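You operate a simulated robot arm through the tools that you are given. There is no shell and no other tool. Be economical: measure what you need, move in short steps, check, and stop when the job is done.

You are at the controls of a simulated robot arm. One attempt, no reset.

JOB
Take the slim pack with the white card and put it on the middle of the packer shelf. Take the slim pack with the yellow card and put it on the open bay belt. Put the large blue can on the gate end of the yellow table. Fetch the long black guide block and set it on top of the peas pack. Take the short white guide block and put it on top of the slim pack with the brown card. Turn the grey knob under the packer shelf to 70. Put the can that says "late" from the top of the low grey box on the top of the cable bench and the can marked "early" on the red end of the packer shelf. Press the table blue button two times. Close the blue drawer of the supply table. Put the short grey guide block on the top of the side table. Put the blue can on the top of the long steel bench away on the top of the supply table. Stack the small white can labelled "peas" from the top of the long steel bench on top of the small white can that says "corn". Any order will do. Set down upright: slim pack with the white card, slim pack with the yellow card, large blue can, short white guide block, can, short grey guide block, blue can.

The check looks at the end state, three seconds after you hand in, the way a careful person would. Anything else that was tipped, shoved, dropped, spilled or broken makes it a failure.

ROBOT AND FRAMES
A 6-joint arm with a fingered hand on a trunk, on a base that drives. Base frame: it is fixed to the floor where the robot stands at the start and does not move with it; the origin is under the middle of the robot, x ahead of it, y to its left, z up; the surface under the hand at the start is at about z = 88. Lengths are in cm, angles in degrees, forces in N, time in s.
With the tool pointing down near the work surface it reaches from about 12 to 82 cm from the robot's upright axis, wherever it stands. Its first joint turns from -166.0 to 166.0 degrees. Places, roughly: blue can (8x8x11 cm) [-780, 590, 100]; blue drawer of the supply table [-740, 350, 70]; gate end of the yellow table [-120, 580, 90]; grey knob under the packer shelf [-170, 110, 90]; large blue can (10x10x12 cm) [-80, 520, 100]; long black guide block [150, 325, 100]; middle of the packer shelf [-190, 80, 100]; open bay belt [90, -70, 90]; peas pack [-300, 500, 100]; red end of the packer shelf [-190, 50, 100]; short grey guide block [-750, 400, 100]; short white guide block [150, 325, 100]; slim pack with the brown card [50, 100, 100]; slim pack with the white card [50, 25, 100]; slim pack with the yellow card [50, 25, 100]; small blue can, small green can, small orange can [-400, -75, 100]; small white can [-800, 725, 100]; table blue button [-610, 110, 90]; top of the cable bench (32x20 cm) [-788, -124, 90]; top of the side table [-770, 270, 90]; top of the supply table [-770, 380, 90]. Payload 4 kg.
Tool frame: the origin (TCP) lies between the finger pads and is the grasp point; the fingertips stand 2 cm ahead of it; z points along the fingers, y is the line along which they close. The gripper opens to 14 cm. The gripper's body begins 5.4 cm behind the TCP. The gripper is a hand of 3 fingers: y runs from the thumb to the fingers, the wrist lies at [0, 0, -21.5] in the tool frame, and closing takes about 1.5 s.
Orientation is that of the tool frame in the base frame, as [roll, pitch, yaw] about the fixed x, y, z axes, in that order (R = Rz(yaw) Ry(pitch) Rx(roll)). With the fingers straight down and closing along the base's y, the tool's x points along the base's -x, its y along +y and its z along -z.

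CONTROLS
- The arm moves only by the tool send_rows. Its argument "commands" is one flat list of numbers, 7 for each row, row after row: the closure, from 0 (fully open) to 1 (shut), then the shift along the base's x, y, z in units of 400 mm (1.0 is 400 mm), then the turn, a rotation vector about the base's x, y, z in units of 90 degrees (1.0 is 90 degrees). In form: [gripper, dx, dy, dz, ax, ay, az, gripper, dx, dy, dz, ax, ay, az, ...]. A call has 1 to 20 rows; each row is the pose to reach, as a shift and turn from the pose commanded when the call began. A call with a number of a shift or a turn outside -1 to 1 is refused whole. A row lasts 0.2 s, in which the tool goes at most 5 cm and 8.6 degrees; a call with a longer step from one row to the next is refused whole, and so is a gripper value outside its range. Where a pose cannot be reached the arm comes as near as it can. A force on the tool above 40 N (or 10 N above the force at the start of the call, whichever is more), or a blocked arm, ends the call early, and 0.2 s more pass. The fingers move at their own pace (about 4.5 cm/s each) and stop on an object; they squeeze with about 24 N. The grip force told is the motor's: it shows also when the fingers shut on nothing. Time passes only in rows, and 0.2 s behind the last, so rows that repeat a pose let the fingers close. The reply holds the time, the measured pose of the TCP, the force on the tool along the base axes, the opening and the grip force, in the units named above and with some noise, with the torque about the TCP (base axes, N m) and any sound that the robot's microphone picked up.
- Cameras (640 x 400 px; columns grow to the right, rows downward): "scene" is now at [5.86, 18.64, 152.66]; the picture's right is [-0.02, -1.00, 0.00], its down [-0.73, 0.02, -0.68] and it looks along [0.68, -0.02, -0.73] (base axes); focal length 261 px, centre (320, 200). "wrist" rides on the gripper at [7.4, -4.3, -7.9] in the tool frame; the picture's right is [0.50, 0.87, 0.00], its down [-0.59, 0.34, -0.73] and it looks along [-0.64, 0.37, 0.68] (tool axes); focal length 275 px, centre (320, 200). There is no depth. A picture from a camera that has moved, and an enlarged one, comes with that camera's place and axes in the base frame and with its lens.
- grab_frame(camera): a new picture of that camera. It takes no simulated time.
- raise_lower(by): slides the trunk up (or, below 0, down) by that many cm; the arm and the scene camera ride with it, the base frame stays. It gives what a move gives, with no picture.
- drive_base(legs): drives the robot by 1 to 6 legs, each [ahead, left, turn to the left] in cm, cm and degrees, along the robot's own axes; the way and the turn of a leg run together, so that a leg with both is an arc; at most 150 cm and 180 degrees a leg. The arm and the cameras ride along, it lands a little off, and it stops where it bumps. It gives what a move gives.
- preshape(shape): the hand has 3 fingers and takes this shape, open, in about a second: jaw (thumb against the fingers, like two jaws); tri (thumb and two fingers); tip (a fingertip pinch); poke (one finger out to press); point (the index stretched); flat (the hand flat); cup (the hand cupped); fist (a fist). The gripper value then closes the fingers along that shape, each until it touches; the sizes above hold for jaw. It gives what a move gives, with no picture.
- aim_head(pan, tilt): turns the head with the scene camera to pan (to the left, within 120 degrees either way) and tilt (down, from -29 to 69), counted from straight ahead of the robot. It gives what a move gives.
- zoom(camera, box): a new picture of the part [left, top, right, bottom] of that camera's present view, enlarged. It takes no simulated time.
- hand_in(): hands the job in; it is judged then, once.

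Work in short steps. Places have to be worked out from the pictures, the camera data and where the tool is seen: move nearer, look again, correct. Check each grasp and each placing, and mend what went wrong. You have 556 turns and 346 pictures in all, those below and enlarged ones among them. Open the gripper and draw the arm clear of the work before you hand the job in, unless the task says otherwise; then end with one line.

The tools are called after ">>>" as a command line: name --argument value ..., lists and objects as JSON in quotes. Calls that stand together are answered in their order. send_rows: Moves the arm, as the interface text tells. Its arguments: {"type":"object","properties":{"commands":{"type":"array","items":{"type":"number"}}},"required":["commands"]} The other tools are called the same way: raise_lower (by) slides the trunk up or down; preshape (shape) gives the hand a shape; drive_base (legs) drives the base; aim_head (pan, tilt) turns the head that bears the scene camera; grab_frame (camera) takes a picture; zoom (camera, box) takes an enlarged picture of a part of a camera's view; hand_in () hands the job in.

At the start:

```text
time: 0.0
position: [46.81, 13.81, 109.08]
orientation: [180.0, 0.0, -179.9]
ft_force: [-0.2, 0.0, 1.0]
torque: [0.0, 0.0, -0.02]
width: 13.99
grasp_force: 0.0
shape: jaw
trunk travel left (down, up): [-12.5, 46.5]
robot x, y, heading: [0.3, 0.15, 0.1]
head pan, tilt: [-1.3, 46.9]
```

scene: 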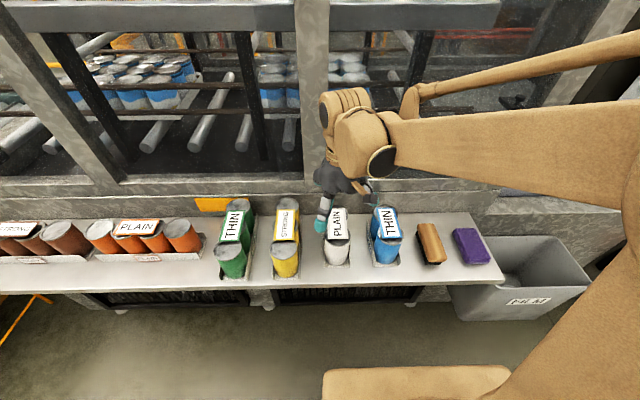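
wrist: 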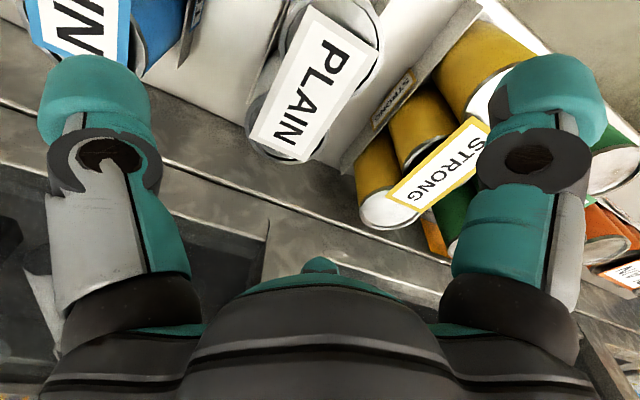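

I start with a closer look at the packs on the shelf under the hand, to work out their shape.

>>> zoom --camera "scene" --box '[200, 160, 520, 360]'

>>> aim_head --pan 60 --tilt 35

>>> grab_frame --camera "scene"

```text
2.00 times, centred on (360, 260) of scene
camera zoom: at [5.86, 18.64, 152.66], right [-0.02, -1.0, 0.0], down [-0.73, 0.02, -0.68], along [0.68, -0.02, -0.73], focal length 523 px, centre (240, 80)
```

zoom: 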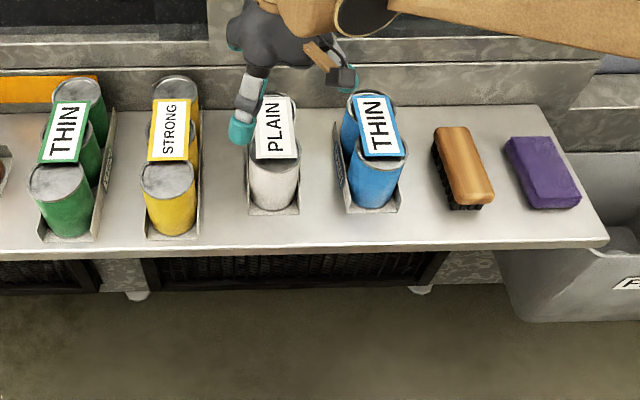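

```text
time: 1.3
position: [46.68, 13.74, 109.16]
orientation: [180.0, -0.1, 180.0]
ft_force: [0.1, 0.9, 0.3]
torque: [0.03, 0.02, -0.01]
width: 13.99
grasp_force: 0.1
shape: jaw
trunk travel left (down, up): [-12.5, 46.5]
robot x, y, heading: [-0.08, -0.02, -0.1]
head pan, tilt: [60.0, 35.0]
```

```text
342 pictures are left
camera scene: at [2.3, 26.44, 154.41], right [0.87, -0.5, 0.0], down [-0.29, -0.5, -0.82], along [0.41, 0.71, -0.57], focal length 261 px, centre (320, 200)
```

scene: 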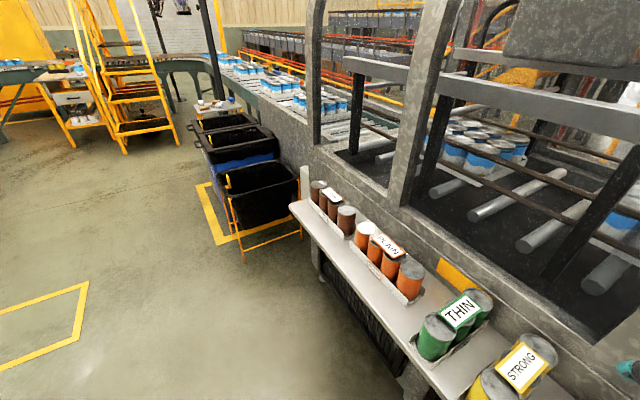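

I'll look around to map the places: the right side (open bay belt), then behind.

>>> aim_head --pan -50 --tilt 30

>>> grab_frame --camera "scene"

>>> aim_head --pan 118 --tilt 20

>>> grab_frame --camera "scene"

>>> aim_head --pan -118 --tilt 20

>>> grab_frame --camera "scene"

```text
time: 3.2
position: [46.81, 14.01, 109.17]
orientation: [-180.0, 0.1, 179.9]
ft_force: [0.1, -0.3, 0.0]
torque: [0.0, 0.01, -0.01]
width: 14.0
grasp_force: 0.1
shape: jaw
trunk travel left (down, up): [-12.5, 46.5]
robot x, y, heading: [-0.02, 0.46, 0.2]
head pan, tilt: [-50.0, 30.0]
```

```text
341 pictures are left
camera scene: at [3.71, 11.89, 155.19], right [-0.77, -0.64, 0.0], down [-0.32, 0.38, -0.87], along [0.56, -0.66, -0.5], focal length 261 px, centre (320, 200)
```

scene: 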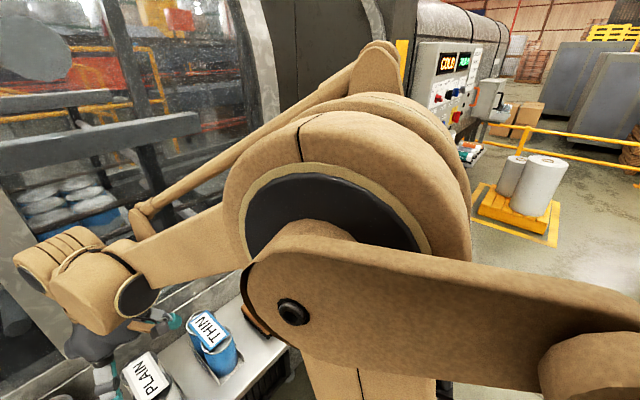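

```text
time: 5.7
position: [46.8, 13.84, 109.17]
orientation: [-179.9, 0.0, -180.0]
ft_force: [-0.3, -0.5, -0.2]
torque: [-0.01, 0.0, -0.01]
width: 13.97
grasp_force: 0.1
shape: jaw
trunk travel left (down, up): [-12.5, 46.5]
robot x, y, heading: [0.11, -0.12, 0.1]
head pan, tilt: [118.0, 20.0]
```

```text
340 pictures are left
camera scene: at [-6.48, 27.04, 156.8], right [0.88, 0.47, 0.0], down [0.16, -0.3, -0.94], along [-0.44, 0.83, -0.34], focal length 261 px, centre (320, 200)
```

scene: 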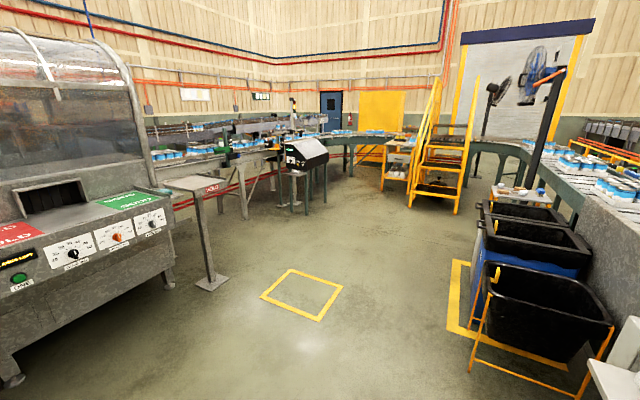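

```text
time: 9.1
position: [46.65, 14.02, 109.16]
orientation: [179.9, 0.0, 180.0]
ft_force: [0.1, 0.2, 0.8]
torque: [-0.03, -0.01, -0.02]
width: 13.98
grasp_force: 0.2
shape: jaw
trunk travel left (down, up): [-12.5, 46.5]
robot x, y, heading: [0.21, -0.19, -0.1]
head pan, tilt: [-118.0, 20.0]
```

```text
339 pictures are left
camera scene: at [-6.48, 10.59, 156.8], right [-0.88, 0.47, 0.0], down [0.16, 0.3, -0.94], along [-0.44, -0.83, -0.34], focal length 261 px, centre (320, 200)
```

scene: 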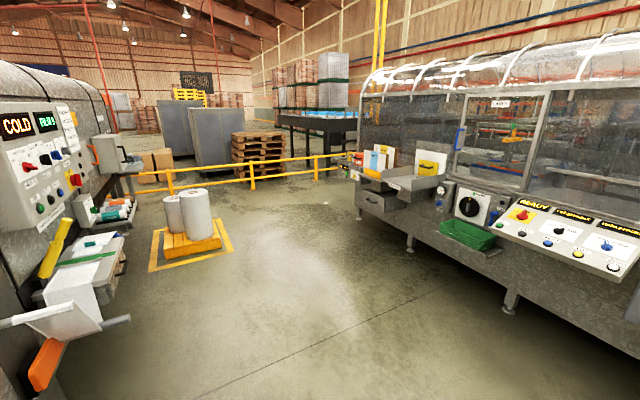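

The white pack sits straight under the hand. I pull the hand back and right to view the packs with the wrist camera.

>>> send_rows --commands '[0, -0.1, -0.05, 0.02, 0, 0, 0, 0, -0.2, -0.1, 0.05, 0, 0, 0, 0, -0.3, -0.15, 0.08, 0, 0, 0, 0, -0.395, -0.2, 0.1, 0, 0, 0, 0, -0.42, -0.24, 0.12, 0, 0, 0]'

>>> grab_frame --camera "wrist"

>>> aim_head --pan 10 --tilt 35

>>> grab_frame --camera "scene"

```text
time: 10.3
position: [29.89, 4.31, 114.09]
orientation: [-180.0, 0.0, 180.0]
ft_force: [0.3, -0.1, 0.0]
torque: [0.01, 0.0, -0.02]
width: 14.0
grasp_force: 0.0
shape: jaw
trunk travel left (down, up): [-12.5, 46.5]
robot x, y, heading: [-0.09, 0.01, 0.1]
head pan, tilt: [-118.0, 20.0]
```

```text
338 pictures are left
camera wrist: at [22.51, -0.02, 121.99], right [-0.5, 0.87, 0.0], down [0.59, 0.34, 0.73], along [0.64, 0.37, -0.68], focal length 275 px, centre (320, 200)
```

wrist: 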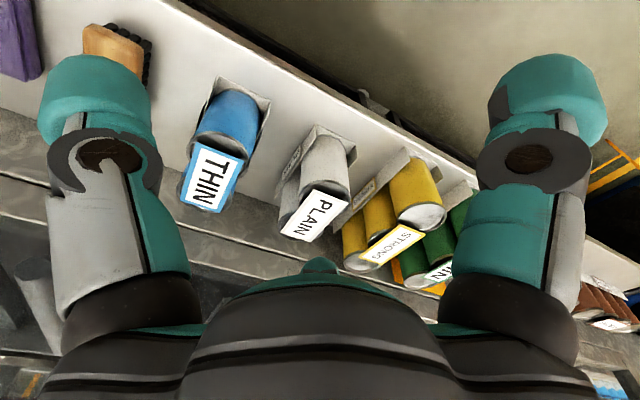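

```text
time: 12.4
position: [30.05, 4.41, 113.96]
orientation: [-180.0, 0.0, 180.0]
ft_force: [0.4, 0.0, -0.1]
torque: [0.02, -0.01, 0.01]
width: 13.99
grasp_force: 0.0
shape: jaw
trunk travel left (down, up): [-12.5, 46.5]
robot x, y, heading: [-0.11, -0.33, -0.2]
head pan, tilt: [10.0, 35.0]
```

```text
337 pictures are left
camera scene: at [6.54, 20.34, 154.41], right [0.17, -0.98, 0.0], down [-0.56, -0.1, -0.82], along [0.81, 0.14, -0.57], focal length 261 px, centre (320, 200)
```

scene: 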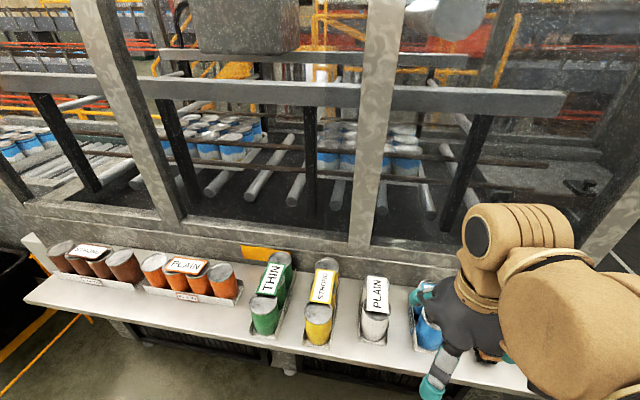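

The bracket around each pack needs clarification; zooming on both.

>>> zoom --camera "wrist" --box '[170, 70, 490, 270]'

>>> zoom --camera "scene" --box '[230, 230, 430, 355]'

```text
2.00 times, centred on (330, 170) of wrist
camera zoom: at [22.55, 0.01, 121.98], right [-0.5, 0.87, 0.0], down [0.59, 0.34, 0.73], along [0.64, 0.37, -0.68], focal length 551 px, centre (300, 260)
```

zoom: 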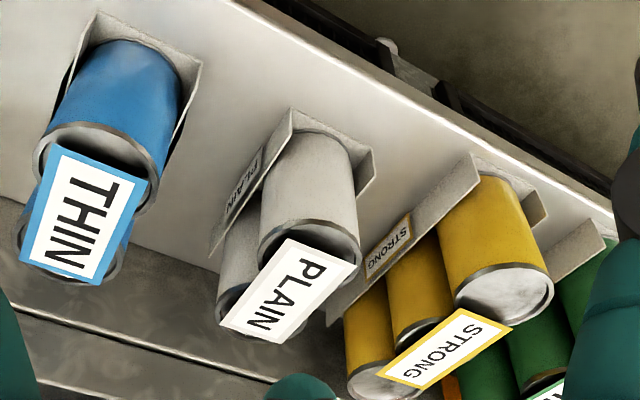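

```text
3.20 times, centred on (330, 292) of scene
camera zoom: at [6.54, 20.34, 154.41], right [0.17, -0.98, 0.0], down [-0.56, -0.1, -0.82], along [0.81, 0.14, -0.57], focal length 836 px, centre (288, -96)
```

zoom: 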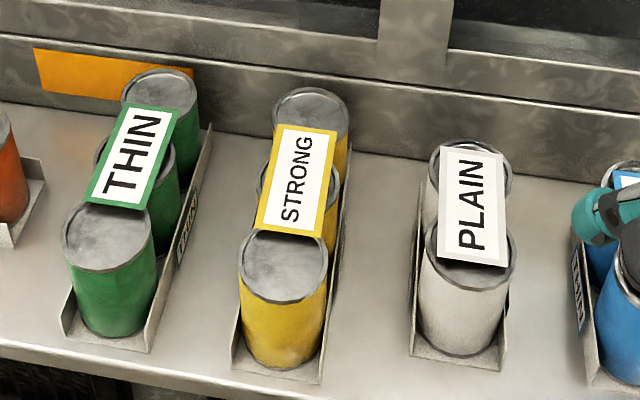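

Each pack is a tray with cans and a card on top. White pack centre is about (48, 13.3), can tops near z 98. Moving above it with a partial opening.

>>> send_rows --commands '[0.15, 0.1, 0.05, 0, 0, 0, 0, 0.15, 0.2, 0.1, 0, 0, 0, 0, 0.15, 0.3, 0.15, 0, 0, 0, 0, 0.15, 0.4, 0.2, 0, 0, 0, 0, 0.15, 0.45, 0.224, 0, 0, 0, 0, 0.15, 0.45, 0.224, -0.1, 0, 0, 0, 0.15, 0.45, 0.224, -0.2, 0, 0, 0, 0.15, 0.45, 0.224, -0.25, 0, 0, 0]'

>>> grab_frame --camera "wrist"

>>> zoom --camera "scene" --box '[230, 200, 470, 350]'

```text
time: 14.2
position: [48.0, 13.36, 103.96]
orientation: [-179.9, 0.0, 180.0]
ft_force: [0.3, -0.5, 0.5]
torque: [0.02, -0.01, 0.0]
width: 11.93
grasp_force: 0.0
shape: jaw
trunk travel left (down, up): [-12.5, 46.5]
robot x, y, heading: [-0.31, 0.13, 0.0]
head pan, tilt: [10.0, 35.0]
```

```text
334 pictures are left
camera wrist: at [40.57, 8.97, 111.88], right [-0.5, 0.87, 0.0], down [0.59, 0.34, 0.73], along [0.64, 0.37, -0.68], focal length 275 px, centre (320, 200)
```

wrist: 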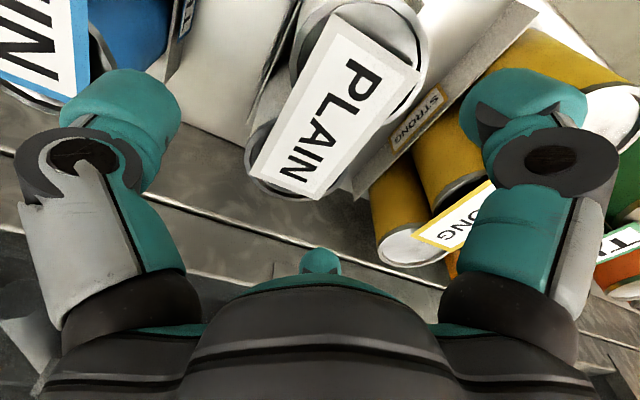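

```text
2.67 times, centred on (350, 275) of scene
camera zoom: at [6.59, 20.35, 154.41], right [0.17, -0.98, 0.0], down [-0.57, -0.1, -0.82], along [0.81, 0.14, -0.57], focal length 697 px, centre (240, 0)
```

zoom: 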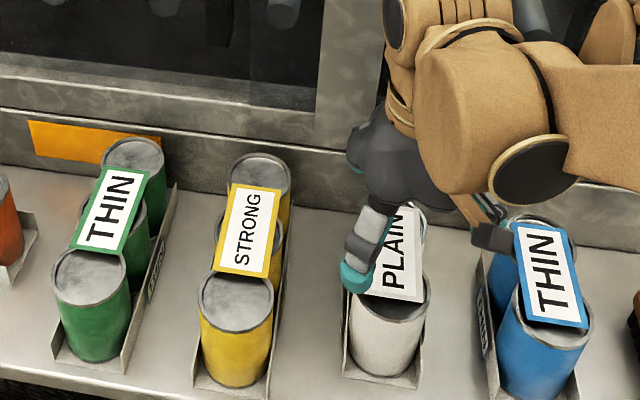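

The hand is centred on the card. Lowering to z≈94.5 and closing.

>>> send_rows --commands '[0.15, 0, 0, -0.08, 0, 0, 0, 0.15, 0, 0, -0.16, 0, 0, 0, 0.15, 0, 0, -0.237, 0, 0, 0, 0.15, 0, 0, -0.237, 0, 0, 0, 1, 0, 0, -0.237, 0, 0, 0, 1, 0, 0, -0.237, 0, 0, 0, 1, 0, 0, -0.237, 0, 0, 0, 1, 0, 0, -0.237, 0, 0, 0, 1, 0, 0, -0.237, 0, 0, 0, 1, 0, 0, -0.237, 0, 0, 0, 1, 0, 0, -0.237, 0, 0, 0, 1, 0, 0, -0.237, 0, 0, 0]'

>>> zoom --camera "scene" --box '[230, 200, 470, 350]'

```text
time: 14.7
position: [47.99, 13.3, 100.22]
orientation: [179.9, 0.1, 179.8]
ft_force: [0.4, -2.7, 13.2]
torque: [0.42, -0.17, -0.14]
width: 11.92
grasp_force: 0.0
shape: jaw
trunk travel left (down, up): [-12.5, 46.5]
robot x, y, heading: [0.02, -0.17, 0.0]
head pan, tilt: [10.0, 35.0]
stopped in row 2: the force on the tool passed its limit at 88 N (the readings are from after the stop); the commanded pose is now the measured one
```

```text
2.67 times, centred on (350, 275) of scene
camera zoom: at [6.5, 20.28, 154.44], right [0.17, -0.98, 0.0], down [-0.56, -0.1, -0.82], along [0.81, 0.14, -0.57], focal length 697 px, centre (240, 0)
```

zoom: 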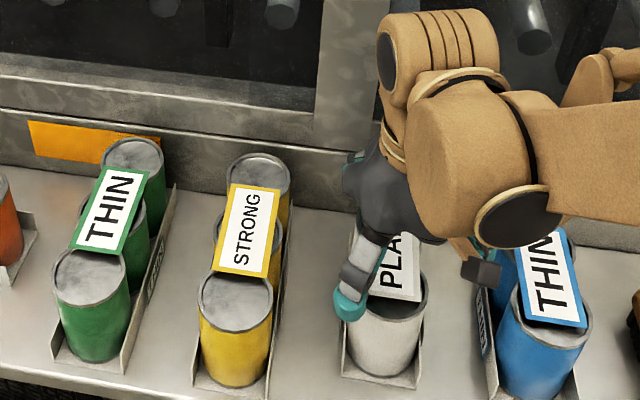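

The stop came from two fingers landing on can rims: from the wrist picture the hand is a tripod (thumb at −y, two fingers spread in x at +y). I raise the hand and study how the fingers move when closing.

>>> send_rows --commands '[0.15, 0, 0, 0.1, 0, 0, 0, 0.15, 0, 0, 0.2, 0, 0, 0, 0.5, 0, 0, 0.3, 0, 0, 0, 0.5, 0, 0, 0.35, 0, 0, 0, 0.5, 0, 0, 0.35, 0, 0, 0, 0.5, 0, 0, 0.35, 0, 0, 0, 0.5, 0, 0, 0.35, 0, 0, 0]'

>>> grab_frame --camera "wrist"

>>> zoom --camera "scene" --box '[260, 160, 500, 310]'

```text
time: 16.3
position: [48.02, 13.39, 114.06]
orientation: [179.8, -0.1, 179.9]
ft_force: [0.2, 0.7, 1.0]
torque: [-0.01, -0.03, 0.01]
width: 7.06
grasp_force: 0.0
shape: jaw
trunk travel left (down, up): [-12.5, 46.5]
robot x, y, heading: [-0.02, -0.03, -0.3]
head pan, tilt: [10.0, 35.0]
```

```text
331 pictures are left
camera wrist: at [40.62, 8.93, 121.94], right [-0.5, 0.87, 0.0], down [0.59, 0.34, 0.74], along [0.64, 0.37, -0.68], focal length 275 px, centre (320, 200)
```

wrist: 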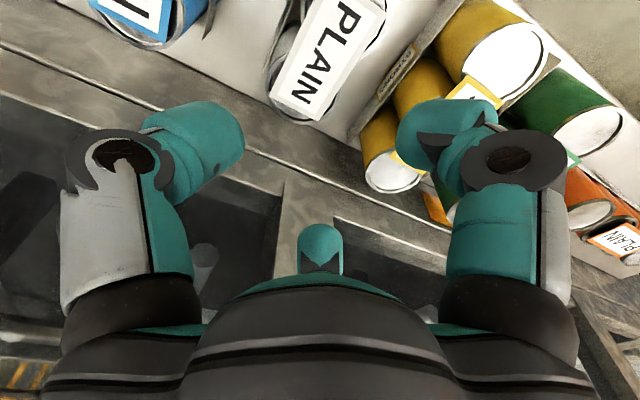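

```text
2.67 times, centred on (380, 235) of scene
camera zoom: at [6.58, 20.35, 154.41], right [0.17, -0.98, 0.0], down [-0.56, -0.1, -0.82], along [0.81, 0.14, -0.57], focal length 697 px, centre (160, 107)
```

zoom: 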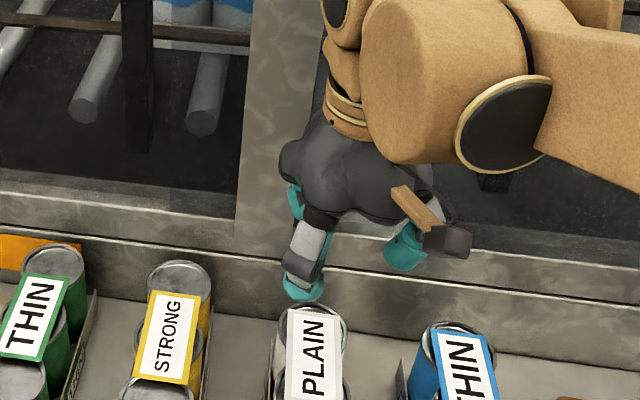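

The closing looks radially symmetric. I try the explicit "jaw" preshape and look again.

>>> preshape --shape "jaw"

>>> grab_frame --camera "wrist"

>>> preshape --shape "tip"

>>> grab_frame --camera "wrist"

>>> preshape --shape "tri"

>>> grab_frame --camera "wrist"

```text
time: 17.2
position: [48.04, 13.35, 114.13]
orientation: [179.9, 0.0, 179.9]
ft_force: [-0.5, -1.2, 0.5]
torque: [-0.01, -0.02, -0.01]
width: 13.99
grasp_force: 0.0
shape: jaw
trunk travel left (down, up): [-12.5, 46.5]
robot x, y, heading: [0.1, -0.01, 0.1]
head pan, tilt: [10.0, 35.0]
```

```text
329 pictures are left
camera wrist: at [40.62, 8.93, 121.93], right [-0.5, 0.87, 0.0], down [0.59, 0.34, 0.74], along [0.64, 0.37, -0.68], focal length 275 px, centre (320, 200)
```

wrist: 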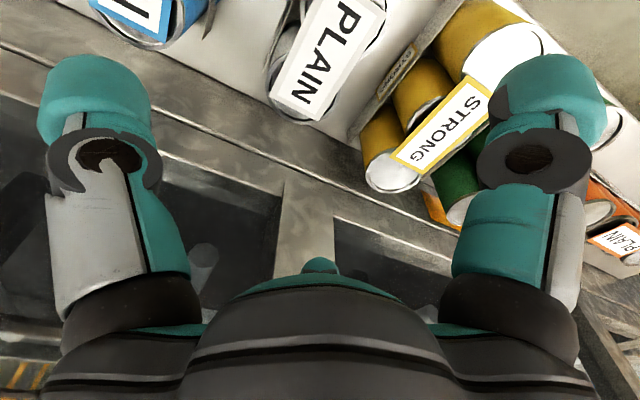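

```text
time: 18.1
position: [48.06, 13.29, 114.09]
orientation: [179.9, 0.0, 179.9]
ft_force: [0.1, 0.1, -0.7]
torque: [-0.02, -0.03, -0.01]
width: 14.0
grasp_force: 0.0
shape: tip
trunk travel left (down, up): [-12.5, 46.5]
robot x, y, heading: [-0.09, 0.16, -0.0]
head pan, tilt: [10.0, 35.0]
```

```text
328 pictures are left
camera wrist: at [40.62, 8.93, 121.93], right [-0.5, 0.87, 0.0], down [0.59, 0.34, 0.74], along [0.64, 0.37, -0.68], focal length 275 px, centre (320, 200)
```

wrist: 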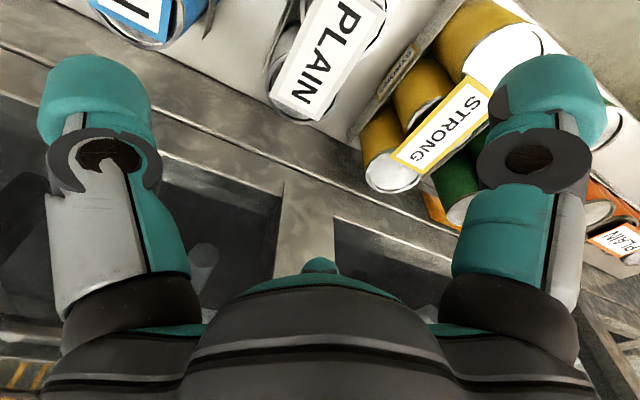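

```text
time: 19.0
position: [48.07, 13.3, 114.14]
orientation: [179.9, 0.1, 179.9]
ft_force: [-2.0, -0.1, -0.1]
torque: [0.02, 0.0, 0.0]
width: 14.0
grasp_force: 0.0
shape: tri
trunk travel left (down, up): [-12.5, 46.5]
robot x, y, heading: [-0.19, -0.09, -0.0]
head pan, tilt: [10.0, 35.0]
```

```text
327 pictures are left
camera wrist: at [40.62, 8.93, 121.93], right [-0.5, 0.87, 0.0], down [0.59, 0.34, 0.74], along [0.64, 0.37, -0.68], focal length 275 px, centre (320, 200)
```

wrist: 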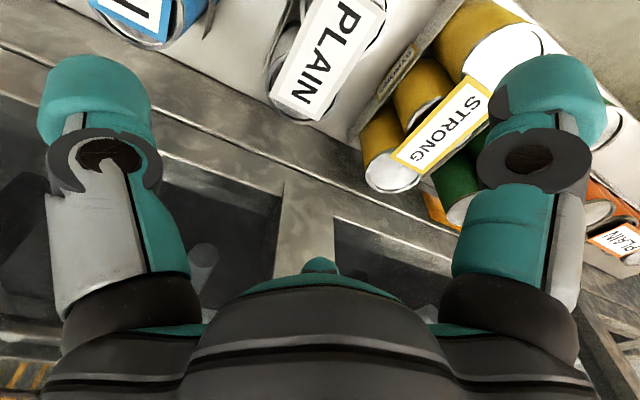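

All shapes open the same: a 120° tripod. So I shift the hand 1.3 cm toward +y so both +y fingers clear the cans, go fully open, jaw, and descend slowly.

>>> preshape --shape "jaw"

>>> send_rows --commands '[0, 0, 0.034, 0, 0, 0, 0, 0, 0, 0.034, -0.1, 0, 0, 0, 0, 0, 0.034, -0.2, 0, 0, 0, 0, 0, 0.034, -0.3, 0, 0, 0, 0, 0, 0.034, -0.34, 0, 0, 0, 0, 0, 0.034, -0.38, 0, 0, 0, 0, 0, 0.034, -0.42, 0, 0, 0, 0, 0, 0.034, -0.46, 0, 0, 0, 0, 0, 0.034, -0.485, 0, 0, 0]'

>>> grab_frame --camera "wrist"

>>> zoom --camera "scene" --box '[260, 200, 500, 350]'

```text
time: 19.9
position: [48.02, 13.42, 114.08]
orientation: [179.9, 0.0, 180.0]
ft_force: [-0.7, -0.8, 0.3]
torque: [0.01, -0.04, -0.02]
width: 13.99
grasp_force: 0.1
shape: jaw
trunk travel left (down, up): [-12.5, 46.5]
robot x, y, heading: [0.03, -0.49, 0.0]
head pan, tilt: [10.0, 35.0]
```

```text
time: 21.9
position: [48.11, 14.64, 94.99]
orientation: [179.8, 0.1, 180.0]
ft_force: [1.5, 5.0, 36.7]
torque: [-0.87, 0.14, -0.09]
width: 14.01
grasp_force: 0.0
shape: jaw
trunk travel left (down, up): [-12.5, 46.5]
robot x, y, heading: [-0.26, 0.09, 0.3]
head pan, tilt: [10.0, 35.0]
stopped in row 9: the force on the tool passed its limit at 54 N (the readings are from after the stop); the commanded pose is now the measured one
```

```text
326 pictures are left
camera wrist: at [40.57, 10.21, 102.84], right [-0.5, 0.87, 0.0], down [0.59, 0.34, 0.74], along [0.64, 0.37, -0.68], focal length 275 px, centre (320, 200)
```

wrist: 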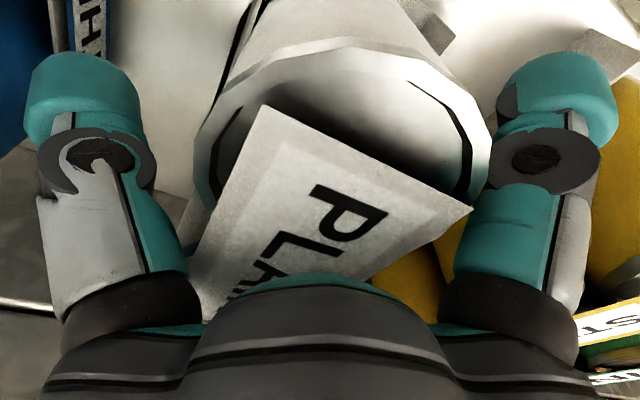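

```text
2.67 times, centred on (380, 275) of scene
camera zoom: at [6.32, 20.38, 154.47], right [0.17, -0.98, 0.0], down [-0.56, -0.1, -0.82], along [0.81, 0.14, -0.57], focal length 697 px, centre (160, 0)
```

zoom: 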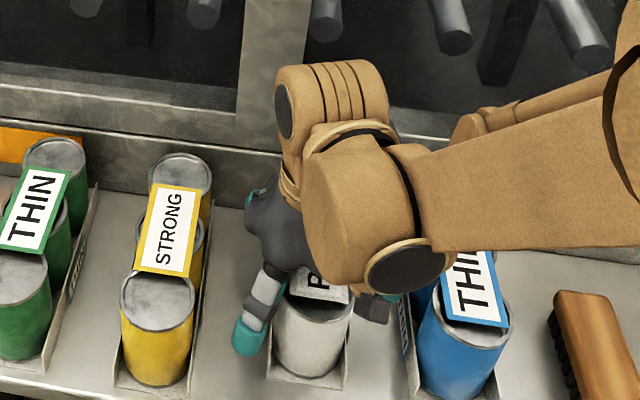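

The palm touched the card top at z=95. Raise 0.8 cm and close.

>>> send_rows --commands '[0, 0, 0, 0.02, 0, 0, 0, 0, 0, 0, 0.02, 0, 0, 0, 1, 0, 0, 0.02, 0, 0, 0, 1, 0, 0, 0.02, 0, 0, 0, 1, 0, 0, 0.02, 0, 0, 0, 1, 0, 0, 0.02, 0, 0, 0, 1, 0, 0, 0.02, 0, 0, 0, 1, 0, 0, 0.02, 0, 0, 0, 1, 0, 0, 0.02, 0, 0, 0, 1, 0, 0, 0.02, 0, 0, 0, 1, 0, 0, 0.02, 0, 0, 0]'

>>> grab_frame --camera "wrist"

>>> zoom --camera "scene" --box '[260, 200, 500, 350]'

```text
time: 24.3
position: [48.24, 14.58, 95.46]
orientation: [179.9, 0.0, 180.0]
ft_force: [-0.4, 0.6, 0.0]
torque: [0.14, 0.02, 0.01]
width: 8.78
grasp_force: 24.3
shape: jaw
trunk travel left (down, up): [-12.5, 46.5]
robot x, y, heading: [-0.11, -0.44, -0.1]
head pan, tilt: [10.0, 35.0]
```

```text
324 pictures are left
camera wrist: at [40.74, 10.15, 103.4], right [-0.5, 0.87, 0.0], down [0.59, 0.34, 0.74], along [0.64, 0.37, -0.68], focal length 275 px, centre (320, 200)
```

wrist: 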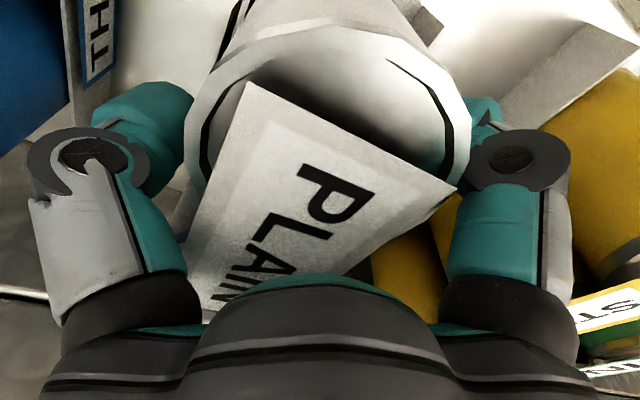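

```text
2.67 times, centred on (380, 275) of scene
camera zoom: at [6.64, 20.39, 154.4], right [0.17, -0.98, 0.0], down [-0.57, -0.1, -0.82], along [0.81, 0.14, -0.57], focal length 697 px, centre (160, 0)
```

zoom: 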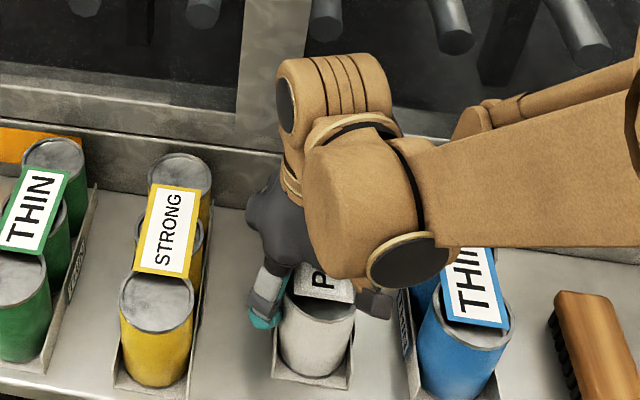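

Grip closed on the pack with 24 N. Lifting.

>>> send_rows --commands '[1, 0, 0, 0.03, 0, 0, 0, 1, 0, 0, 0.08, 0, 0, 0, 1, 0, 0, 0.16, 0, 0, 0, 1, 0, 0, 0.26, 0, 0, 0, 1, 0, 0, 0.36, 0, 0, 0, 1, 0, 0, 0.46, 0, 0, 0]'

>>> grab_frame --camera "scene"

>>> grab_frame --camera "wrist"

```text
time: 25.7
position: [47.88, 14.72, 114.3]
orientation: [179.8, 0.0, -179.9]
ft_force: [0.1, -0.1, -5.7]
torque: [0.13, -0.01, -0.02]
width: 8.73
grasp_force: 23.6
shape: jaw
trunk travel left (down, up): [-12.5, 46.5]
robot x, y, heading: [0.08, 0.12, 0.4]
head pan, tilt: [10.0, 35.0]
```

```text
322 pictures are left
camera scene: at [6.59, 20.37, 154.41], right [0.17, -0.98, 0.0], down [-0.56, -0.1, -0.82], along [0.81, 0.14, -0.57], focal length 261 px, centre (320, 200)
```

scene: 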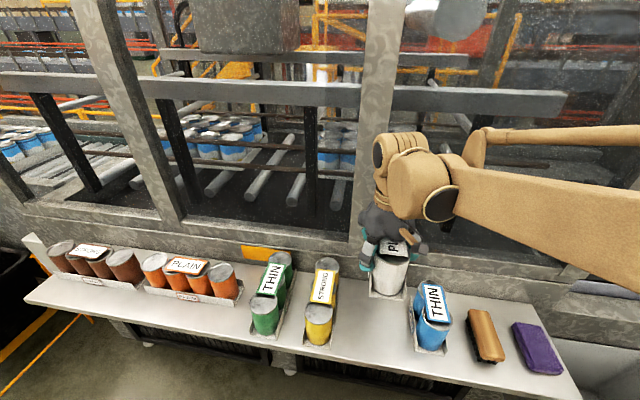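

```text
321 pictures are left
camera wrist: at [40.51, 10.33, 122.22], right [-0.5, 0.87, 0.0], down [0.59, 0.34, 0.74], along [0.64, 0.37, -0.68], focal length 275 px, centre (320, 200)
```

wrist: 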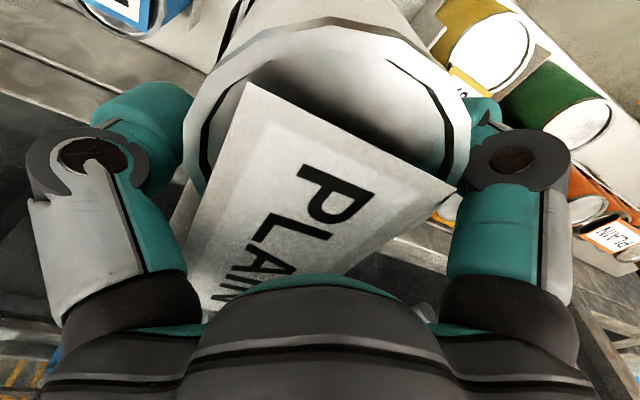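

The pack is lifted and level. I draw the arm in, back off from the shelf and turn around toward the packer.

>>> send_rows --commands '[1, -0.1, -0.05, 0.05, 0, 0, 0, 1, -0.2, -0.1, 0.1, 0, 0, 0, 1, -0.3, -0.15, 0.15, 0, 0, 0, 1, -0.36, -0.2, 0.15, 0, 0, 0]'

>>> drive_base --legs '[[-50, 0, 0], [0, 0, 90], [0, 0, 90]]'

>>> aim_head --pan 0 --tilt 25

>>> grab_frame --camera "scene"

```text
time: 26.7
position: [33.88, 6.53, 120.11]
orientation: [180.0, 0.1, -180.0]
ft_force: [-0.4, 0.4, -6.8]
torque: [0.1, -0.01, -0.02]
width: 8.72
grasp_force: 24.5
shape: jaw
trunk travel left (down, up): [-12.5, 46.5]
robot x, y, heading: [-0.09, -0.18, -0.1]
head pan, tilt: [10.0, 35.0]
```

```text
time: 37.2
position: [-84.22, -5.62, 120.13]
orientation: [179.9, 0.0, -2.0]
ft_force: [-0.4, 0.8, -6.6]
torque: [-0.14, 0.03, -0.04]
width: 8.67
grasp_force: 23.8
shape: jaw
trunk travel left (down, up): [-12.5, 46.5]
robot x, y, heading: [-50.39, -0.22, 178.0]
head pan, tilt: [10.0, 35.0]
```

```text
time: 38.0
position: [-84.27, -5.55, 120.1]
orientation: [179.8, -0.1, -2.0]
ft_force: [-0.3, -0.3, -6.7]
torque: [-0.17, 0.03, 0.01]
width: 8.65
grasp_force: 23.6
shape: jaw
trunk travel left (down, up): [-12.5, 46.5]
robot x, y, heading: [-50.26, -0.32, 178.2]
head pan, tilt: [0.0, 25.0]
```

```text
320 pictures are left
camera scene: at [-58.14, -19.13, 155.98], right [0.03, 1.0, 0.0], down [0.42, -0.01, -0.91], along [-0.91, 0.03, -0.42], focal length 261 px, centre (320, 200)
```

scene: 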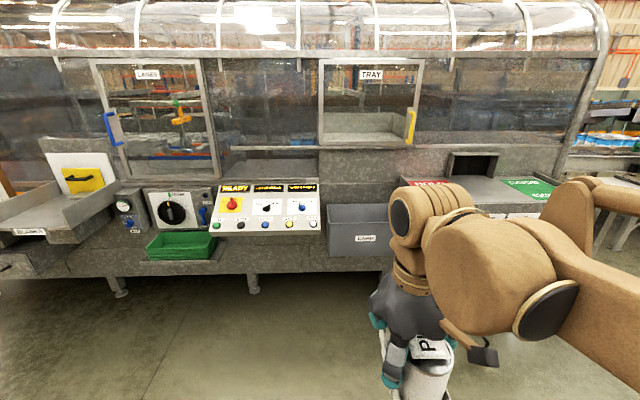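

The packer shelf (red left end, green right end) lies ahead to the right. Drive right 80 cm, then look.

>>> drive_base --legs '[[15, -80, 2]]'

>>> aim_head --pan 0 --tilt 35

>>> grab_frame --camera "scene"

```text
time: 42.4
position: [-98.25, 76.04, 120.09]
orientation: [179.9, -0.1, 0.7]
ft_force: [0.6, 0.1, -7.6]
torque: [-0.15, 0.01, -0.03]
width: 8.67
grasp_force: 23.9
shape: jaw
trunk travel left (down, up): [-12.5, 46.5]
robot x, y, heading: [-64.43, 83.34, -179.3]
head pan, tilt: [0.0, 25.0]
```

```text
time: 43.2
position: [-98.27, 76.12, 120.15]
orientation: [-180.0, 0.1, 0.8]
ft_force: [0.0, -0.3, -6.9]
torque: [-0.13, -0.02, -0.02]
width: 8.67
grasp_force: 24.1
shape: jaw
trunk travel left (down, up): [-12.5, 46.5]
robot x, y, heading: [-64.48, 82.87, -179.3]
head pan, tilt: [0.0, 35.0]
```

```text
319 pictures are left
camera scene: at [-71.12, 63.84, 154.41], right [-0.01, 1.0, 0.0], down [0.57, 0.01, -0.82], along [-0.82, -0.01, -0.57], focal length 261 px, centre (320, 200)
```

scene: 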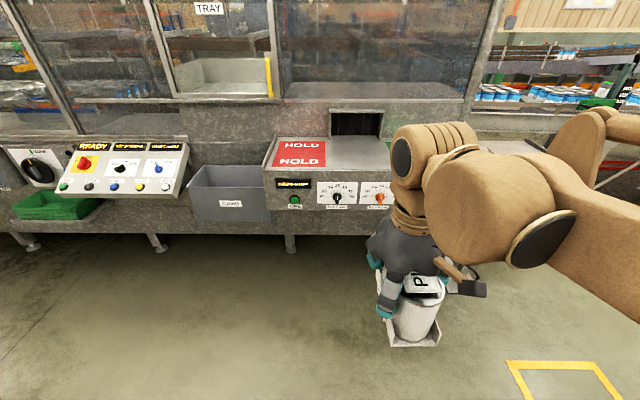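

Shelf at about x −190; red end near y 52. Drive 55 cm ahead with the arm up, look with head again.

>>> drive_base --legs '[[55, 0, -0.7]]'

>>> aim_head --pan -15 --tilt 45

>>> grab_frame --camera "scene"

```text
time: 46.3
position: [-153.51, 76.23, 120.03]
orientation: [179.9, 0.0, 0.0]
ft_force: [-0.2, -0.2, -7.1]
torque: [-0.17, 0.0, -0.01]
width: 8.67
grasp_force: 24.0
shape: jaw
trunk travel left (down, up): [-12.5, 46.5]
robot x, y, heading: [-119.74, 83.28, 179.6]
head pan, tilt: [0.0, 35.0]
```

```text
time: 47.1
position: [-153.54, 76.29, 120.2]
orientation: [179.8, 0.0, -0.1]
ft_force: [-0.3, 0.5, -6.3]
torque: [-0.12, 0.0, -0.01]
width: 8.69
grasp_force: 23.6
shape: jaw
trunk travel left (down, up): [-12.5, 46.5]
robot x, y, heading: [-119.81, 82.65, 180.0]
head pan, tilt: [-15.0, 45.0]
```

```text
318 pictures are left
camera scene: at [-125.6, 65.71, 152.93], right [0.26, 0.97, 0.0], down [0.68, -0.18, -0.71], along [-0.68, 0.18, -0.71], focal length 261 px, centre (320, 200)
```

scene: 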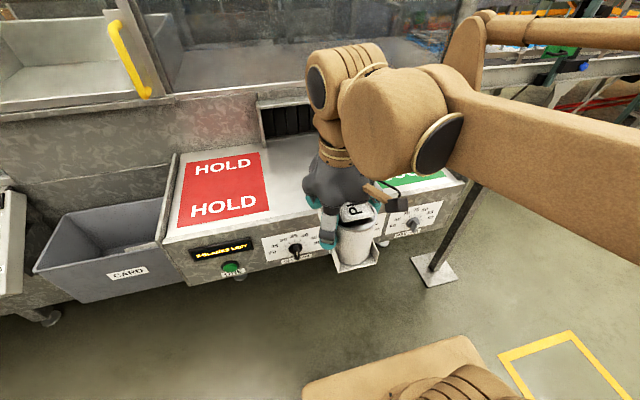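

Shelf spans x −171…−212, y 38…~125, height near 100. I extend over the middle (x −191, y ~80).

>>> send_rows --commands '[1, -0.117, 0.01, 0.03, 0, 0, 0, 1, -0.234, 0.02, 0.05, 0, 0, 0, 1, -0.351, 0.03, 0.05, 0, 0, 0, 1, -0.468, 0.04, 0.05, 0, 0, 0, 1, -0.585, 0.05, 0.05, 0, 0, 0, 1, -0.702, 0.06, 0.05, 0, 0, 0, 1, -0.82, 0.067, 0.05, 0, 0, 0, 1, -0.925, 0.067, 0.05, 0, 0, 0]'

>>> grab_frame --camera "scene"

>>> grab_frame --camera "wrist"

```text
time: 48.9
position: [-190.58, 79.28, 121.86]
orientation: [179.9, -0.1, -0.1]
ft_force: [-1.0, 0.4, -7.0]
torque: [-0.15, -0.01, 0.0]
width: 8.66
grasp_force: 23.7
shape: jaw
trunk travel left (down, up): [-12.5, 46.5]
robot x, y, heading: [-119.44, 82.83, 180.1]
head pan, tilt: [-15.0, 45.0]
```

```text
317 pictures are left
camera scene: at [-125.85, 65.71, 152.91], right [0.26, 0.97, 0.0], down [0.68, -0.18, -0.71], along [-0.68, 0.18, -0.71], focal length 261 px, centre (320, 200)
```

scene: 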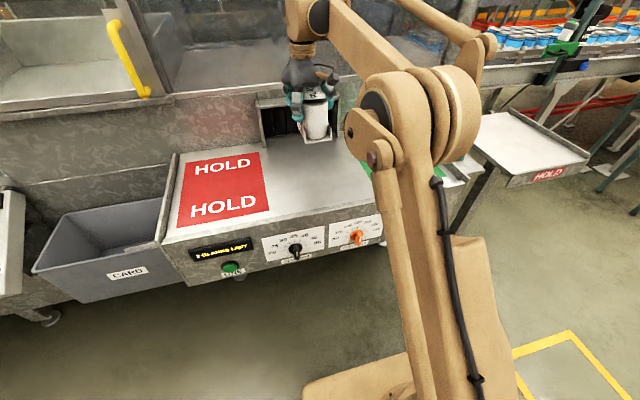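

```text
316 pictures are left
camera wrist: at [-183.23, 83.47, 129.83], right [0.5, -0.87, 0.0], down [-0.59, -0.34, 0.73], along [-0.64, -0.37, -0.68], focal length 275 px, centre (320, 200)
```

wrist: 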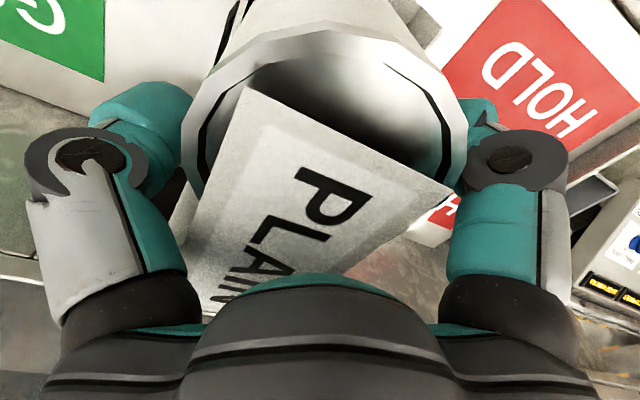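

Pack over the bare middle of the shelf. Lower 7 cm, then creep down.

>>> send_rows --commands '[1, 0, 0, -0.06, 0, 0, 0, 1, 0, 0, -0.12, 0, 0, 0, 1, 0, 0, -0.175, 0, 0, 0, 1, 0, 0, -0.19, 0, 0, 0, 1, 0, 0, -0.2, 0, 0, 0, 1, 0, 0, -0.21, 0, 0, 0, 1, 0, 0, -0.22, 0, 0, 0, 1, 0, 0, -0.23, 0, 0, 0, 1, 0, 0, -0.24, 0, 0, 0, 1, 0, 0, -0.25, 0, 0, 0, 1, 0, 0, -0.26, 0, 0, 0]'

>>> zoom --camera "scene" --box '[220, 40, 460, 190]'

```text
time: 51.3
position: [-190.4, 79.11, 111.53]
orientation: [179.9, 0.0, -0.1]
ft_force: [-0.3, 0.6, -7.1]
torque: [-0.14, -0.01, -0.01]
width: 8.65
grasp_force: 23.8
shape: jaw
trunk travel left (down, up): [-12.5, 46.5]
robot x, y, heading: [-119.58, 82.65, 179.7]
head pan, tilt: [-15.0, 45.0]
```

```text
2.67 times, centred on (340, 115) of scene
camera zoom: at [-125.68, 65.72, 152.92], right [0.26, 0.97, 0.0], down [0.68, -0.18, -0.71], along [-0.68, 0.18, -0.71], focal length 697 px, centre (267, 427)
```

zoom: 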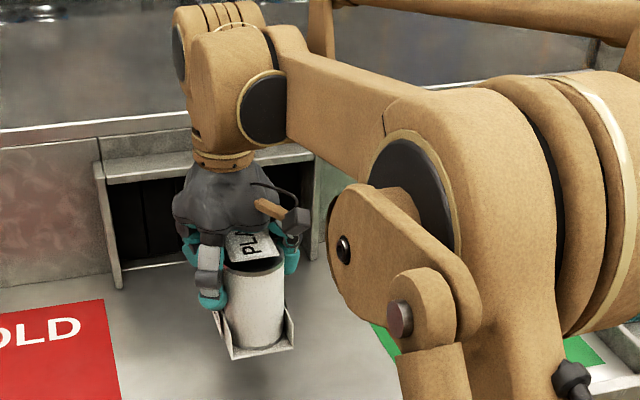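

Still in the air with bottom near z 104; creep further.

>>> send_rows --commands '[1, 0, 0, -0.01, 0, 0, 0, 1, 0, 0, -0.02, 0, 0, 0, 1, 0, 0, -0.03, 0, 0, 0, 1, 0, 0, -0.04, 0, 0, 0, 1, 0, 0, -0.05, 0, 0, 0, 1, 0, 0, -0.06, 0, 0, 0, 1, 0, 0, -0.07, 0, 0, 0, 1, 0, 0, -0.08, 0, 0, 0, 1, 0, 0, -0.09, 0, 0, 0, 1, 0, 0, -0.1, 0, 0, 0, 1, 0, 0, -0.11, 0, 0, 0, 1, 0, 0, -0.12, 0, 0, 0]'

>>> zoom --camera "scene" --box '[220, 40, 460, 190]'

```text
time: 53.9
position: [-190.55, 78.99, 106.98]
orientation: [179.8, 0.0, -0.1]
ft_force: [0.7, 0.2, -6.9]
torque: [-0.14, -0.02, -0.02]
width: 8.67
grasp_force: 24.1
shape: jaw
trunk travel left (down, up): [-12.5, 46.5]
robot x, y, heading: [-119.32, 83.02, 180.0]
head pan, tilt: [-15.0, 45.0]
```

```text
2.67 times, centred on (340, 115) of scene
camera zoom: at [-125.68, 65.72, 152.92], right [0.26, 0.97, 0.0], down [0.68, -0.18, -0.71], along [-0.68, 0.18, -0.71], focal length 697 px, centre (267, 427)
```

zoom: 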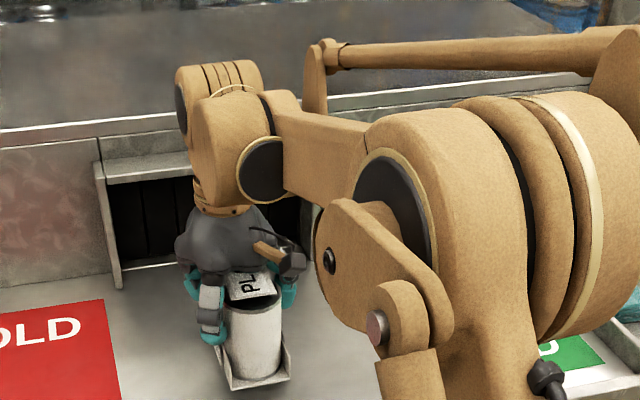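

No contact yet; creep on.

>>> send_rows --commands '[1, 0, 0, -0.01, 0, 0, 0, 1, 0, 0, -0.02, 0, 0, 0, 1, 0, 0, -0.03, 0, 0, 0, 1, 0, 0, -0.04, 0, 0, 0, 1, 0, 0, -0.05, 0, 0, 0, 1, 0, 0, -0.06, 0, 0, 0, 1, 0, 0, -0.07, 0, 0, 0, 1, 0, 0, -0.08, 0, 0, 0, 1, 0, 0, -0.09, 0, 0, 0, 1, 0, 0, -0.1, 0, 0, 0, 1, 0, 0, -0.11, 0, 0, 0, 1, 0, 0, -0.12, 0, 0, 0]'

>>> zoom --camera "scene" --box '[220, 40, 460, 190]'

```text
time: 55.2
position: [-190.44, 79.1, 105.09]
orientation: [179.8, 0.2, -0.1]
ft_force: [-5.5, 0.4, 26.0]
torque: [0.09, -0.25, 0.05]
width: 8.57
grasp_force: 24.4
shape: jaw
trunk travel left (down, up): [-12.5, 46.5]
robot x, y, heading: [-119.4, 83.02, 179.9]
head pan, tilt: [-15.0, 45.0]
stopped in row 6: the force on the tool passed its limit at 47 N (the readings are from after the stop); the commanded pose is now the measured one
```

```text
2.67 times, centred on (340, 115) of scene
camera zoom: at [-125.4, 65.74, 152.97], right [0.26, 0.97, 0.0], down [0.68, -0.18, -0.71], along [-0.68, 0.18, -0.71], focal length 697 px, centre (267, 427)
```

zoom: 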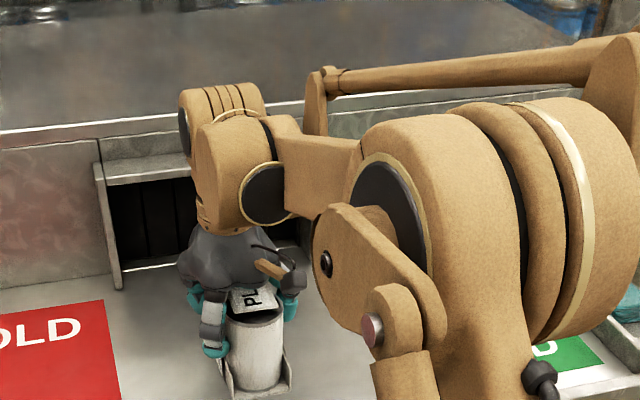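

Touched down (shelf ~z 97.5). Ease the pressure, open, and rise.

>>> send_rows --commands '[1, 0, 0, 0.004, 0, 0, 0, 0.4, 0, 0, 0.004, 0, 0, 0, 0, 0, 0, 0.004, 0, 0, 0, 0, 0, 0, 0.004, 0, 0, 0, 0, 0, 0, 0.004, 0, 0, 0, 0, 0, 0, 0.004, 0, 0, 0, 0, 0, 0, 0.004, 0, 0, 0, 0, 0, 0, 0.004, 0, 0, 0, 0, 0, 0, 0.05, 0, 0, 0, 0, 0, 0, 0.1, 0, 0, 0, 0, 0, 0, 0.2, 0, 0, 0, 0, 0, 0, 0.3, 0, 0, 0, 0, 0, 0, 0.4, 0, 0, 0]'

>>> zoom --camera "scene" --box '[170, 60, 490, 260]'

```text
time: 58.0
position: [-190.39, 79.07, 121.0]
orientation: [180.0, 0.3, -0.2]
ft_force: [0.2, -0.5, 1.1]
torque: [0.01, -0.01, 0.0]
width: 13.98
grasp_force: 0.0
shape: jaw
trunk travel left (down, up): [-12.5, 46.5]
robot x, y, heading: [-119.68, 82.77, 179.9]
head pan, tilt: [-15.0, 45.0]
```

```text
2.00 times, centred on (330, 160) of scene
camera zoom: at [-125.59, 65.73, 152.93], right [0.26, 0.97, 0.0], down [0.68, -0.18, -0.71], along [-0.68, 0.18, -0.71], focal length 523 px, centre (300, 280)
```

zoom: 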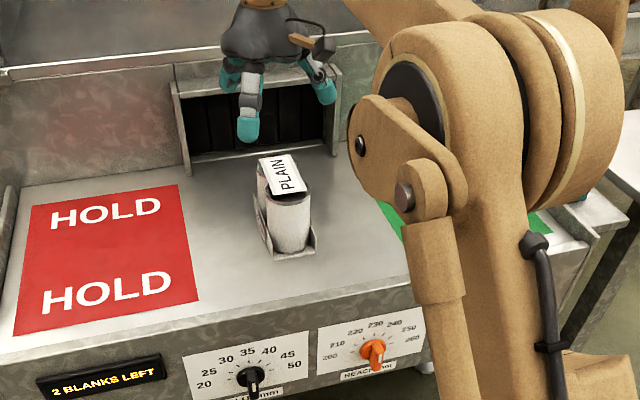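

White pack stands upright mid-shelf. Now the grey knob: pull the arm back and look at it.

>>> send_rows --commands '[0, 0.1, -0.05, 0.05, 0, 0, 0, 0, 0.2, -0.15, 0.05, 0, 0, 0, 0, 0.3, -0.25, 0.05, 0, 0, 0, 0, 0.4, -0.35, 0.05, 0, 0, 0, 0, 0.5, -0.42, 0.05, 0, 0, 0, 0, 0.6, -0.45, 0.05, 0, 0, 0, 0, 0.7, -0.45, 0.05, 0, 0, 0]'

>>> aim_head --pan -35 --tilt 45

>>> grab_frame --camera "scene"

```text
refused: row 2 steps farther than a row can; nothing moved
```

```text
time: 58.8
position: [-190.51, 78.98, 120.95]
orientation: [179.9, 0.2, -0.1]
ft_force: [0.0, -0.6, -0.8]
torque: [-0.02, -0.01, 0.01]
width: 13.99
grasp_force: 0.0
shape: jaw
trunk travel left (down, up): [-12.5, 46.5]
robot x, y, heading: [-119.02, 83.08, 180.1]
head pan, tilt: [-35.0, 45.0]
```

```text
311 pictures are left
camera scene: at [-124.43, 68.28, 152.93], right [0.57, 0.82, 0.0], down [0.58, -0.41, -0.71], along [-0.58, 0.41, -0.71], focal length 261 px, centre (320, 200)
```

scene: 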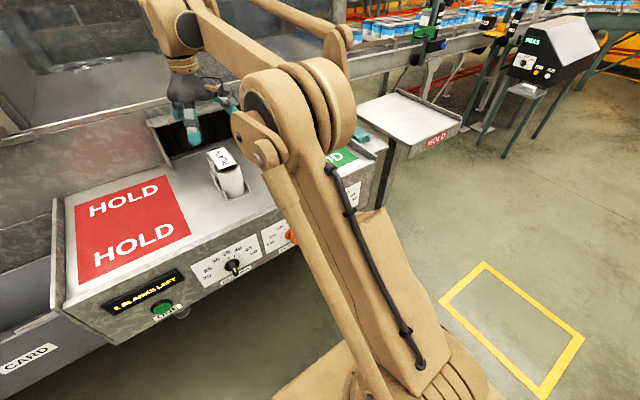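

Smaller steps for the retreat.

>>> send_rows --commands '[0, 0.1, -0.03, 0.05, 0, 0, 0, 0, 0.2, -0.07, 0.05, 0, 0, 0, 0, 0.3, -0.12, 0.05, 0, 0, 0, 0, 0.4, -0.17, 0.05, 0, 0, 0, 0, 0.5, -0.23, 0.05, 0, 0, 0, 0, 0.6, -0.3, 0.05, 0, 0, 0, 0, 0.7, -0.36, 0.05, 0, 0, 0, 0, 0.78, -0.44, 0.05, 0, 0, 0, 0, 0.85, -0.5, 0.05, 0, 0, 0]'

>>> grab_frame --camera "scene"

```text
time: 60.8
position: [-156.66, 59.01, 122.83]
orientation: [179.9, 0.2, -0.2]
ft_force: [-0.5, 0.3, 0.4]
torque: [0.02, -0.02, 0.0]
width: 14.01
grasp_force: 0.0
shape: jaw
trunk travel left (down, up): [-12.5, 46.5]
robot x, y, heading: [-119.61, 82.92, 180.0]
head pan, tilt: [-35.0, 45.0]
```

```text
310 pictures are left
camera scene: at [-124.34, 68.26, 152.93], right [0.58, 0.82, 0.0], down [0.58, -0.41, -0.71], along [-0.58, 0.41, -0.71], focal length 261 px, centre (320, 200)
```

scene: 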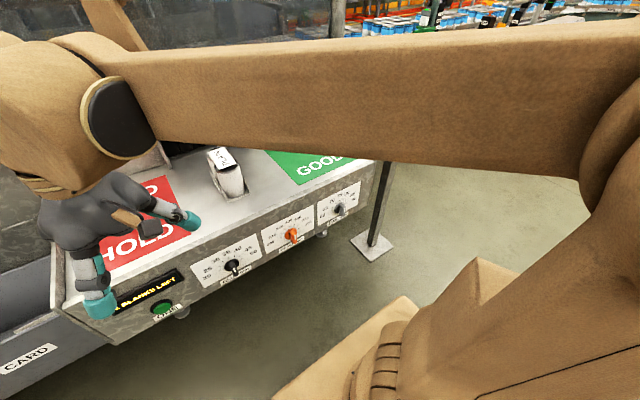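

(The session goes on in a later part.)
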